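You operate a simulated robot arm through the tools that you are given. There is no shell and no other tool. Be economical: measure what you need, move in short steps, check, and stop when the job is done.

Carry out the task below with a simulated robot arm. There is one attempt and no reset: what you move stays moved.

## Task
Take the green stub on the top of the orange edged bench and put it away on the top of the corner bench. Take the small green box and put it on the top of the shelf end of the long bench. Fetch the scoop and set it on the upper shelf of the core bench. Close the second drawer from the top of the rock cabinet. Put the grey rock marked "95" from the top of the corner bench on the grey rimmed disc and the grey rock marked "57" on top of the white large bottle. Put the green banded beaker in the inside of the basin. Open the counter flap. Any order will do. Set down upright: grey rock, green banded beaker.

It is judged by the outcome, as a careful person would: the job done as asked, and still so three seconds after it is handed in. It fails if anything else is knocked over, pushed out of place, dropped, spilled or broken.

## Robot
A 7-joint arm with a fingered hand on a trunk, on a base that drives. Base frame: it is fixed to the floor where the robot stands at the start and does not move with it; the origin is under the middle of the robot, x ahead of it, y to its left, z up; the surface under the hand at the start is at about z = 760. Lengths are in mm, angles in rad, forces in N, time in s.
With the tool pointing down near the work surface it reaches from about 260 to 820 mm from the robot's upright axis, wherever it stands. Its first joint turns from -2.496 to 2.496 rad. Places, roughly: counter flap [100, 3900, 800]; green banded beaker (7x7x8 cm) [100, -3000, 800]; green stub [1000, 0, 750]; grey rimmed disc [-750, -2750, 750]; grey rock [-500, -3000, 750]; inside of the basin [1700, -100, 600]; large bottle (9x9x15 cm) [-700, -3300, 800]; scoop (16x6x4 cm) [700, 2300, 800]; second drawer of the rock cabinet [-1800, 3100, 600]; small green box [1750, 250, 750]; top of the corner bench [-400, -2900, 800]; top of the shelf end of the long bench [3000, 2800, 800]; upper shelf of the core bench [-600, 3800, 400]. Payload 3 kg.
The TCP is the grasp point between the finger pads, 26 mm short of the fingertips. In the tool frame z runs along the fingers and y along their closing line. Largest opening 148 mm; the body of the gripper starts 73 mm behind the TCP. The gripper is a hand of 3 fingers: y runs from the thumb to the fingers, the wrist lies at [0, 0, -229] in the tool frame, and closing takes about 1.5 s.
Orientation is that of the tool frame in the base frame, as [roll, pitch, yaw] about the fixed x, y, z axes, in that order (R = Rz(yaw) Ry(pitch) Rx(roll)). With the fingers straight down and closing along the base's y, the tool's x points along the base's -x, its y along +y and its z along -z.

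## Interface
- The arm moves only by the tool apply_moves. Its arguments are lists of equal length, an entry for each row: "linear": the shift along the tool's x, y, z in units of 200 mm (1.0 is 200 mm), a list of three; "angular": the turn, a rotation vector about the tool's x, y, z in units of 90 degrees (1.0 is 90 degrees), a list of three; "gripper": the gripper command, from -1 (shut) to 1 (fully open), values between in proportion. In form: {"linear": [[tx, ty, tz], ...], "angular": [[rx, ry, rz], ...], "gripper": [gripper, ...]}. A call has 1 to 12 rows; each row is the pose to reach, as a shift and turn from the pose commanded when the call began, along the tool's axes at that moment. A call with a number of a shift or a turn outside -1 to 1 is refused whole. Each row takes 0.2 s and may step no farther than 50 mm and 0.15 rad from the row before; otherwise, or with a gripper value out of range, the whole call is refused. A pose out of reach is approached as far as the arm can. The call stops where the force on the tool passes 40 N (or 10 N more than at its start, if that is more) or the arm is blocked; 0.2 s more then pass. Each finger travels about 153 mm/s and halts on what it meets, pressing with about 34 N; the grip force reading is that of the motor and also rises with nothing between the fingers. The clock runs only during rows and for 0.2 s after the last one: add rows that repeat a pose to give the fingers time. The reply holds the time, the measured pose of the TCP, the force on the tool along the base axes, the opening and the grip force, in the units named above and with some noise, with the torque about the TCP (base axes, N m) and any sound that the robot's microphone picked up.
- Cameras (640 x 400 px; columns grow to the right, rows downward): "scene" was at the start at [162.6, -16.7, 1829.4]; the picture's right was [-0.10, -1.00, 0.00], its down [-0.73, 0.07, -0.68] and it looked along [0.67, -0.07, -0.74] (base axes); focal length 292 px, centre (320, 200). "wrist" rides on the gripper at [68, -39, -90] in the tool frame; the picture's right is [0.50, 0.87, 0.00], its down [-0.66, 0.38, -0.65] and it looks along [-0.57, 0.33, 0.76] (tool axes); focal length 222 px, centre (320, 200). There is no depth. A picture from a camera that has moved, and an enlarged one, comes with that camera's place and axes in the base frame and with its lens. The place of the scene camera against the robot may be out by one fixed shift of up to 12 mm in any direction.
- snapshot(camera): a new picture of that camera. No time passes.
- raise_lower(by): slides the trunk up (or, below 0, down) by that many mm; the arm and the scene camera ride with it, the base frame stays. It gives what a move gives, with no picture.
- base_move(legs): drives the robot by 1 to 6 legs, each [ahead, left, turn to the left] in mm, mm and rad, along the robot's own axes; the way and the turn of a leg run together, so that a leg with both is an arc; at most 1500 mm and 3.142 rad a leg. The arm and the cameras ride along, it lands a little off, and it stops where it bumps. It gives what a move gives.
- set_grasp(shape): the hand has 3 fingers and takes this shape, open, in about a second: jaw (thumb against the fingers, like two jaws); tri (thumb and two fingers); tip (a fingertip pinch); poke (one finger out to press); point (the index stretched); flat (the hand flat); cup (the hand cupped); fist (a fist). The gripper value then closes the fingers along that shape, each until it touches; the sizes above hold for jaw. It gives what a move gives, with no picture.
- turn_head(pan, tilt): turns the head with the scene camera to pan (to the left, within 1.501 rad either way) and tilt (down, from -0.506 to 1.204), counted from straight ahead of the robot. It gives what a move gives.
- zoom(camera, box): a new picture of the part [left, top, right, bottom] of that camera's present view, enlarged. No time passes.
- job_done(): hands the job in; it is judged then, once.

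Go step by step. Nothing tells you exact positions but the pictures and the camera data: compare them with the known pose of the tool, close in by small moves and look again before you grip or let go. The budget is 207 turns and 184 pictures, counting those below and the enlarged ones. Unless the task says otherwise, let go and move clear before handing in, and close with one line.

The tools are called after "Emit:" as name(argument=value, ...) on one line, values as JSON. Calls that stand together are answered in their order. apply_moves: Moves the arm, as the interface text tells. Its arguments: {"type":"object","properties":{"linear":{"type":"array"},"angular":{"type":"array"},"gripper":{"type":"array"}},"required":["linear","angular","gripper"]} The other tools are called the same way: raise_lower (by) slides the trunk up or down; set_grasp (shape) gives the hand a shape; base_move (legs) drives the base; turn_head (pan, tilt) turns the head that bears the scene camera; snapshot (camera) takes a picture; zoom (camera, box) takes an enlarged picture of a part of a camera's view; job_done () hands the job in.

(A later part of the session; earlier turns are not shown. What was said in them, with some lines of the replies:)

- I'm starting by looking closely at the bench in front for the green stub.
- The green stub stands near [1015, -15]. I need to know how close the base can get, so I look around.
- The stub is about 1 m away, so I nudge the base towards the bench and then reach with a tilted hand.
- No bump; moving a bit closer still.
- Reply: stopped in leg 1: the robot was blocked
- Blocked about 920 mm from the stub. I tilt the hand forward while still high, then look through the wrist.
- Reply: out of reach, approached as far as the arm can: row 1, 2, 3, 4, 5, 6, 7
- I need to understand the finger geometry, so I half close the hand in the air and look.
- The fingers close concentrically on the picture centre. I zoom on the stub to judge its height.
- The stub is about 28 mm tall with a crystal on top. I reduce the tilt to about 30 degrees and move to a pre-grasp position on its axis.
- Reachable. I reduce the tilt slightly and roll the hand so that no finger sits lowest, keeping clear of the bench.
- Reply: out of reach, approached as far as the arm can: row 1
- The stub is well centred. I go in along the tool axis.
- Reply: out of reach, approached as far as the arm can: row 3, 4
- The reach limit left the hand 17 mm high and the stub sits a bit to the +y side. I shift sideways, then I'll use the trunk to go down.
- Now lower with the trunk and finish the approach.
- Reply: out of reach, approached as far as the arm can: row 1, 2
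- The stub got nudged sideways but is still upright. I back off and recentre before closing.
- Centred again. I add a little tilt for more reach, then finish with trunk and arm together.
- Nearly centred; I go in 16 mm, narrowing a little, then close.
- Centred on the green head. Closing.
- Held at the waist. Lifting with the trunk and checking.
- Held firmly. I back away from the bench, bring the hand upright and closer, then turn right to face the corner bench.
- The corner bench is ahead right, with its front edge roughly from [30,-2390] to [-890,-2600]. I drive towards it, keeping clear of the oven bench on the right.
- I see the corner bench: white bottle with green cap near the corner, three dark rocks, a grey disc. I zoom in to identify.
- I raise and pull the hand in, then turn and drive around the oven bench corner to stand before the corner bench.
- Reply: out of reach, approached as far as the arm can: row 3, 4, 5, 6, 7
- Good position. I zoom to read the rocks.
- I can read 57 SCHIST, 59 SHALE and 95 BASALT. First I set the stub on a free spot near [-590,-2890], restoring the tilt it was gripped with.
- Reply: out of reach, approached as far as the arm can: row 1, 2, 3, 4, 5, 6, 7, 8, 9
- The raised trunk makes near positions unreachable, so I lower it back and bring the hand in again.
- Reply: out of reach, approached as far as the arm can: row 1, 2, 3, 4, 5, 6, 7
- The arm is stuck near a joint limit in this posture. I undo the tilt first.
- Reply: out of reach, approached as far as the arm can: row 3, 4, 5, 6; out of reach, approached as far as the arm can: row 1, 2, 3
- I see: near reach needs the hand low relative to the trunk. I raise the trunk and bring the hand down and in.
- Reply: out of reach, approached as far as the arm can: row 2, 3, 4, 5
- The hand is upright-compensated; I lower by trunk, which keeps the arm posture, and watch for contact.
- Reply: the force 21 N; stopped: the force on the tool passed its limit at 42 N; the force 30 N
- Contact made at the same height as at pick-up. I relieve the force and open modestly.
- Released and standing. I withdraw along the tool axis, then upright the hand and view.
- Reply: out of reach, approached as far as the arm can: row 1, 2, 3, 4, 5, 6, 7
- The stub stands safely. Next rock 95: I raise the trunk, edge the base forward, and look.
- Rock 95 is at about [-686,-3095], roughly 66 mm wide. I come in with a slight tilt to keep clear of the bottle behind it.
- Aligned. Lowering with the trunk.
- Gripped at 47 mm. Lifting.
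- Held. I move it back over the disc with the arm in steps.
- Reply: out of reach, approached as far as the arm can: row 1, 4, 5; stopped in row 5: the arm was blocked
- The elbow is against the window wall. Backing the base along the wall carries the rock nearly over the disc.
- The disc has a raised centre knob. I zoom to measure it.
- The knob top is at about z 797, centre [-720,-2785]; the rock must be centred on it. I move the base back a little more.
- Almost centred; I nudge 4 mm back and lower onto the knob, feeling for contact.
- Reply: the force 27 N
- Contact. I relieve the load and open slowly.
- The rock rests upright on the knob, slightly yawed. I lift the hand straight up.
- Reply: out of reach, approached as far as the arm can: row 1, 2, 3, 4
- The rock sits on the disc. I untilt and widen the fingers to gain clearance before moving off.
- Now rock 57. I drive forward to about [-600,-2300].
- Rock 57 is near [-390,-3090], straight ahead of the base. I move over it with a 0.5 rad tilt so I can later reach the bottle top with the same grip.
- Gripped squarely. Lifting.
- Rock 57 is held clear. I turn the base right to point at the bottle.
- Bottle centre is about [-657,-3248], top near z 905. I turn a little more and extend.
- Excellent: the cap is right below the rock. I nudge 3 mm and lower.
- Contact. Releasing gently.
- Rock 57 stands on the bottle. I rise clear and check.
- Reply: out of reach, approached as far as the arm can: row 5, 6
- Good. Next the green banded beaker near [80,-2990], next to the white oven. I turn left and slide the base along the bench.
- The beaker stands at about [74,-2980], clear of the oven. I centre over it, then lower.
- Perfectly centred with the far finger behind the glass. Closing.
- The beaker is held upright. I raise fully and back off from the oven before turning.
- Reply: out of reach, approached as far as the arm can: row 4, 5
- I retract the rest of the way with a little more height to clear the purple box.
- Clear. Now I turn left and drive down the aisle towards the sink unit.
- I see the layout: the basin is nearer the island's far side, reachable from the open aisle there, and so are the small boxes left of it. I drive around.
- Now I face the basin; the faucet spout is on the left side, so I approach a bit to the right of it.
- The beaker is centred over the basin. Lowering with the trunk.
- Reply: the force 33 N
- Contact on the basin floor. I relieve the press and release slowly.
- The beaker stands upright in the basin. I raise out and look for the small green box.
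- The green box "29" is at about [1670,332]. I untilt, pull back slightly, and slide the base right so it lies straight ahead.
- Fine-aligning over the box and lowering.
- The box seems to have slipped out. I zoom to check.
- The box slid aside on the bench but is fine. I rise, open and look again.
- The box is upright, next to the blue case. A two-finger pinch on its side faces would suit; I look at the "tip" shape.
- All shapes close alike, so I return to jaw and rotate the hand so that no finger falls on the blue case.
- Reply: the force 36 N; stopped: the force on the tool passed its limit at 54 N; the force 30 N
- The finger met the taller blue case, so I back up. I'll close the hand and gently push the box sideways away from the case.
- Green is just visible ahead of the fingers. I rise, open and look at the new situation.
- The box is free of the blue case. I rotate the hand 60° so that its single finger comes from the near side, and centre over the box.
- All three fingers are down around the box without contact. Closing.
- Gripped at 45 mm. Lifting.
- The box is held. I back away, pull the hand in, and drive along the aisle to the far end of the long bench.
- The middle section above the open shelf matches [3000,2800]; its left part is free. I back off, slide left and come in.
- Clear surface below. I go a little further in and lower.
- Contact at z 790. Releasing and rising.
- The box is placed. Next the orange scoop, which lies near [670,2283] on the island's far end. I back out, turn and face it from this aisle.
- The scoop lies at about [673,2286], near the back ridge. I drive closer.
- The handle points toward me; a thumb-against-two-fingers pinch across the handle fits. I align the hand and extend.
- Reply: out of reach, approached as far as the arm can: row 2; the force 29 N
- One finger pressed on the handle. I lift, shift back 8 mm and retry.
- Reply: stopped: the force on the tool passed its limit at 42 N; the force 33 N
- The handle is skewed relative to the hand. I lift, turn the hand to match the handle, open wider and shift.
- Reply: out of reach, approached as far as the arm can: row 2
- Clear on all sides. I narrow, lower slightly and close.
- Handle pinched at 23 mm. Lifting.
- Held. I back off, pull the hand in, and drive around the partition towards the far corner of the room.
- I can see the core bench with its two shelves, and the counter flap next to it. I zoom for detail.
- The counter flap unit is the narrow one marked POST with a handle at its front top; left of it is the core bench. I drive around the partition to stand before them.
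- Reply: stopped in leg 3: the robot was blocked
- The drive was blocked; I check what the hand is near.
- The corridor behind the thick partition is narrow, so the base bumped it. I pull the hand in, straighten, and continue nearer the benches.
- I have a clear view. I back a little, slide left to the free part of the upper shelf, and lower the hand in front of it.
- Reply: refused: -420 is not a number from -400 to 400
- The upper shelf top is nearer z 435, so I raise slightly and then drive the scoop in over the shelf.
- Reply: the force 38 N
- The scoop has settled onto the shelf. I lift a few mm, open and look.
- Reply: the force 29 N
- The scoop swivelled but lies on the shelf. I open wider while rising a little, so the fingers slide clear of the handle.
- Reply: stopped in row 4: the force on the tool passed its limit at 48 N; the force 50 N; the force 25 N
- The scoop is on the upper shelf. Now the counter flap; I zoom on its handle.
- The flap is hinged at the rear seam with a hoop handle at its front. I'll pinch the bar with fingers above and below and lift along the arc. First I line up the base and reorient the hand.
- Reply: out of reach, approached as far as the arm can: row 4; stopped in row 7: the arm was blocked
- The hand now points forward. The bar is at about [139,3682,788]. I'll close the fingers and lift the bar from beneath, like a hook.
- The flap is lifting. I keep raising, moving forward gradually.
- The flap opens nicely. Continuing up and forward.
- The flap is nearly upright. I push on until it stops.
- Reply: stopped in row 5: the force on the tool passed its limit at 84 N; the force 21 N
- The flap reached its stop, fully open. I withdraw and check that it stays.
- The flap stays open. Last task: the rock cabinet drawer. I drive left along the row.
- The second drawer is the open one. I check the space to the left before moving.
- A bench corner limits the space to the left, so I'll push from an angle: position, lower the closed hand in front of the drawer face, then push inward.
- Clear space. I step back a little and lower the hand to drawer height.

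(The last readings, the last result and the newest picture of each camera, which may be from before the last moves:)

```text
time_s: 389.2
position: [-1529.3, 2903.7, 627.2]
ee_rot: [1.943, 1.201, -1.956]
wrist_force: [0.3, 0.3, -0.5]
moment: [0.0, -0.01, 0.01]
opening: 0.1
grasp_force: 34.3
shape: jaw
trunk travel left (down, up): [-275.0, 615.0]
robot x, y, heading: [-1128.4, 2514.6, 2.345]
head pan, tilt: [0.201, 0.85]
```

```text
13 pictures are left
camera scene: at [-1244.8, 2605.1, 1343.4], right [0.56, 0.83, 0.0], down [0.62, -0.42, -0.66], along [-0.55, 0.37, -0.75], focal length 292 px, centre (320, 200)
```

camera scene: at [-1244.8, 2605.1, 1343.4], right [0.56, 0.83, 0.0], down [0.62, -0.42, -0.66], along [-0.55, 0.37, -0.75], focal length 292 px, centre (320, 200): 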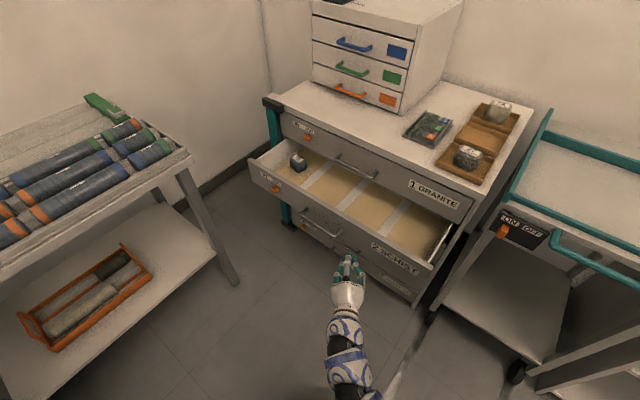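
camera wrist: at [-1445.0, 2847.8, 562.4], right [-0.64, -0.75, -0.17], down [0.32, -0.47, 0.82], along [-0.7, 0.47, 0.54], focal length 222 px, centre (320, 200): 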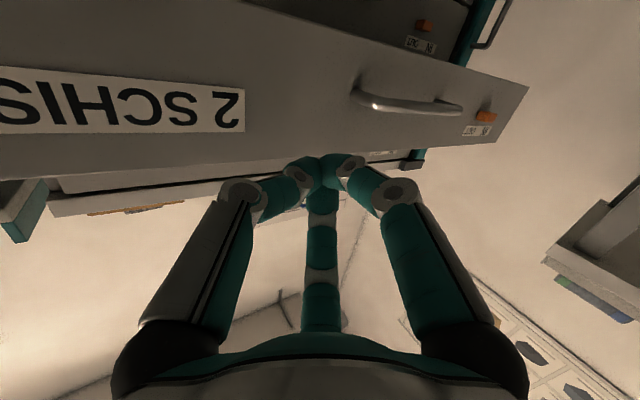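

The fingertips face the drawer front right of its handle. I lower slightly and push inward with the base.

Emit:
raise_lower(by=-25)

Emit:
base_move(legs=[[90, -43, 0], [90, -43, 0]])

Emit:
snapshot(camera="scene")

```text
time_s: 389.9
position: [-1529.0, 2902.4, 601.9]
ee_rot: [1.943, 1.199, -1.956]
wrist_force: [-0.6, 0.8, -0.3]
moment: [0.02, 0.0, 0.03]
opening: 0.0
grasp_force: 33.0
shape: jaw
trunk travel left (down, up): [-250.0, 640.0]
robot x, y, heading: [-1125.7, 2512.7, 2.339]
head pan, tilt: [0.201, 0.85]
```

```text
time_s: 391.8
position: [-1597.3, 3095.2, 602.3]
ee_rot: [1.941, 1.199, -1.954]
wrist_force: [-0.1, -0.5, -0.1]
moment: [0.02, 0.02, 0.0]
opening: 0.0
grasp_force: 34.2
shape: jaw
trunk travel left (down, up): [-250.0, 640.0]
robot x, y, heading: [-1194.3, 2708.2, 2.346]
head pan, tilt: [0.201, 0.85]
```

```text
12 pictures are left
camera scene: at [-1312.1, 2797.0, 1318.5], right [0.56, 0.83, 0.0], down [0.62, -0.42, -0.66], along [-0.55, 0.37, -0.75], focal length 292 px, centre (320, 200)
```

scene: 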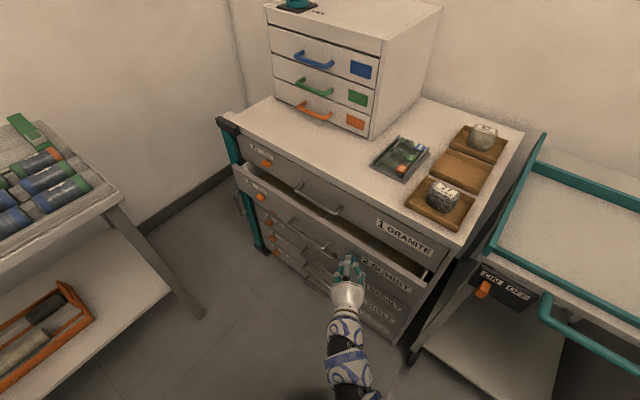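

Almost shut; about 50 mm remain. I continue in smaller steps.

Emit:
base_move(legs=[[32, -15, 0]])

Emit:
base_move(legs=[[14, -7, 0]])

Emit:
snapshot(camera="scene")

```text
time_s: 392.7
position: [-1609.6, 3128.2, 601.1]
ee_rot: [1.941, 1.2, -1.951]
wrist_force: [0.2, 0.4, -0.2]
moment: [0.01, 0.02, 0.0]
opening: 0.0
grasp_force: 33.9
shape: jaw
trunk travel left (down, up): [-250.0, 640.0]
robot x, y, heading: [-1209.6, 2737.2, 2.343]
head pan, tilt: [0.201, 0.85]
```

```text
time_s: 393.4
position: [-1613.5, 3143.9, 601.9]
ee_rot: [1.94, 1.2, -1.953]
wrist_force: [-0.7, -0.9, -0.2]
moment: [0.03, 0.0, -0.01]
opening: 0.0
grasp_force: 33.9
shape: jaw
trunk travel left (down, up): [-250.0, 640.0]
robot x, y, heading: [-1211.4, 2752.3, 2.343]
head pan, tilt: [0.201, 0.85]
```

```text
11 pictures are left
camera scene: at [-1328.6, 2845.5, 1318.4], right [0.56, 0.83, 0.0], down [0.62, -0.42, -0.66], along [-0.55, 0.37, -0.75], focal length 292 px, centre (320, 200)
```

scene: 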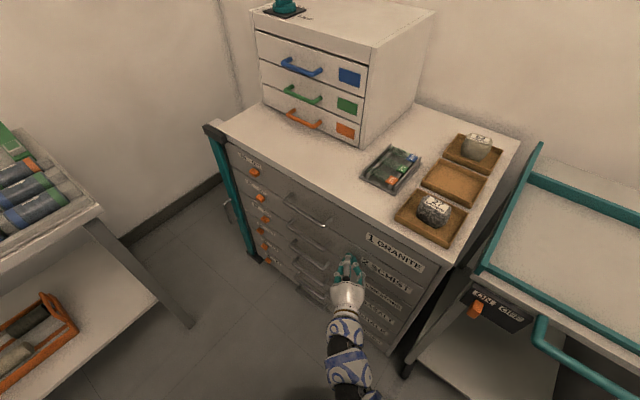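

Emit:
zoom(camera="scene", box=[210, 130, 440, 330])

```text
2.00 times, centred on (325, 230) of scene
camera zoom: at [-1328.6, 2845.5, 1318.4], right [0.56, 0.83, 0.0], down [0.62, -0.42, -0.66], along [-0.55, 0.37, -0.75], focal length 585 px, centre (310, 140)
```

zoom: 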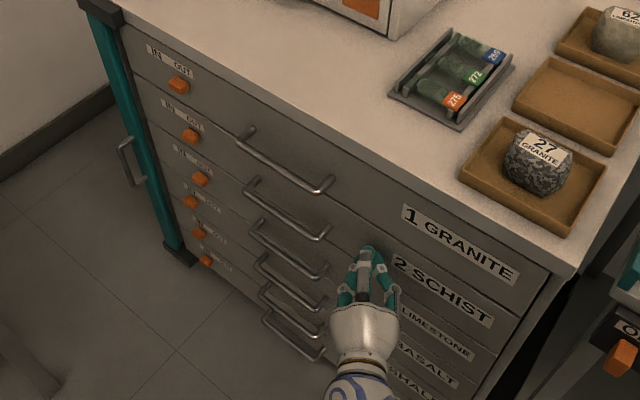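

It looks flush. One gentle extra push confirms it is fully home, then I withdraw.

Emit:
apply_moves(linear=[[0, 0, 0.03], [0, 0, 0.06], [0, 0, 0.1]], angular=[[0, 0, 0], [0, 0, 0], [0, 0, 0]], gripper=[-1, -1, -1])

Emit:
base_move(legs=[[-180, 86, 0]])

Emit:
zoom(camera="scene", box=[200, 60, 480, 300])

```text
time_s: 394.0
position: [-1620.0, 3146.9, 600.3]
ee_rot: [1.938, 1.203, -1.949]
wrist_force: [11.8, -17.1, 1.9]
moment: [0.01, 0.05, 0.11]
opening: 0.2
grasp_force: 33.6
shape: jaw
trunk travel left (down, up): [-250.0, 640.0]
robot x, y, heading: [-1210.2, 2752.4, 2.347]
head pan, tilt: [0.201, 0.85]
stopped in row 2: the force on the tool passed its limit at 43 N (the readings are from after the stop); the commanded pose is now the measured one
```

```text
time_s: 395.6
position: [-1560.9, 2962.1, 598.6]
ee_rot: [1.944, 1.198, -1.949]
wrist_force: [-0.3, 0.0, -0.2]
moment: [-0.01, 0.0, -0.03]
opening: 0.2
grasp_force: 33.8
shape: jaw
trunk travel left (down, up): [-250.0, 640.0]
robot x, y, heading: [-1150.6, 2565.3, 2.34]
head pan, tilt: [0.201, 0.85]
```

```text
1.67 times, centred on (340, 180) of scene
camera zoom: at [-1268.8, 2658.7, 1318.4], right [0.56, 0.83, 0.0], down [0.62, -0.42, -0.66], along [-0.55, 0.37, -0.75], focal length 488 px, centre (287, 233)
```

zoom: 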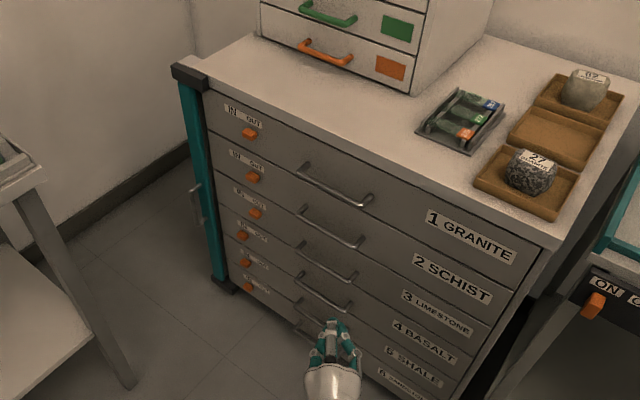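

The second drawer is fully closed, and every other item was in place when I last saw it. I'm handing the job in.

Emit:
job_done()

```text
The job is handed in.
```

All eight tasks are done and handed in. The scoop ended up lying upside down on the upper shelf of the core bench. While I was picking up the green box it slid against a blue case, and a finger pressed on that case. As far as I could tell from the pictures, the case did not move.
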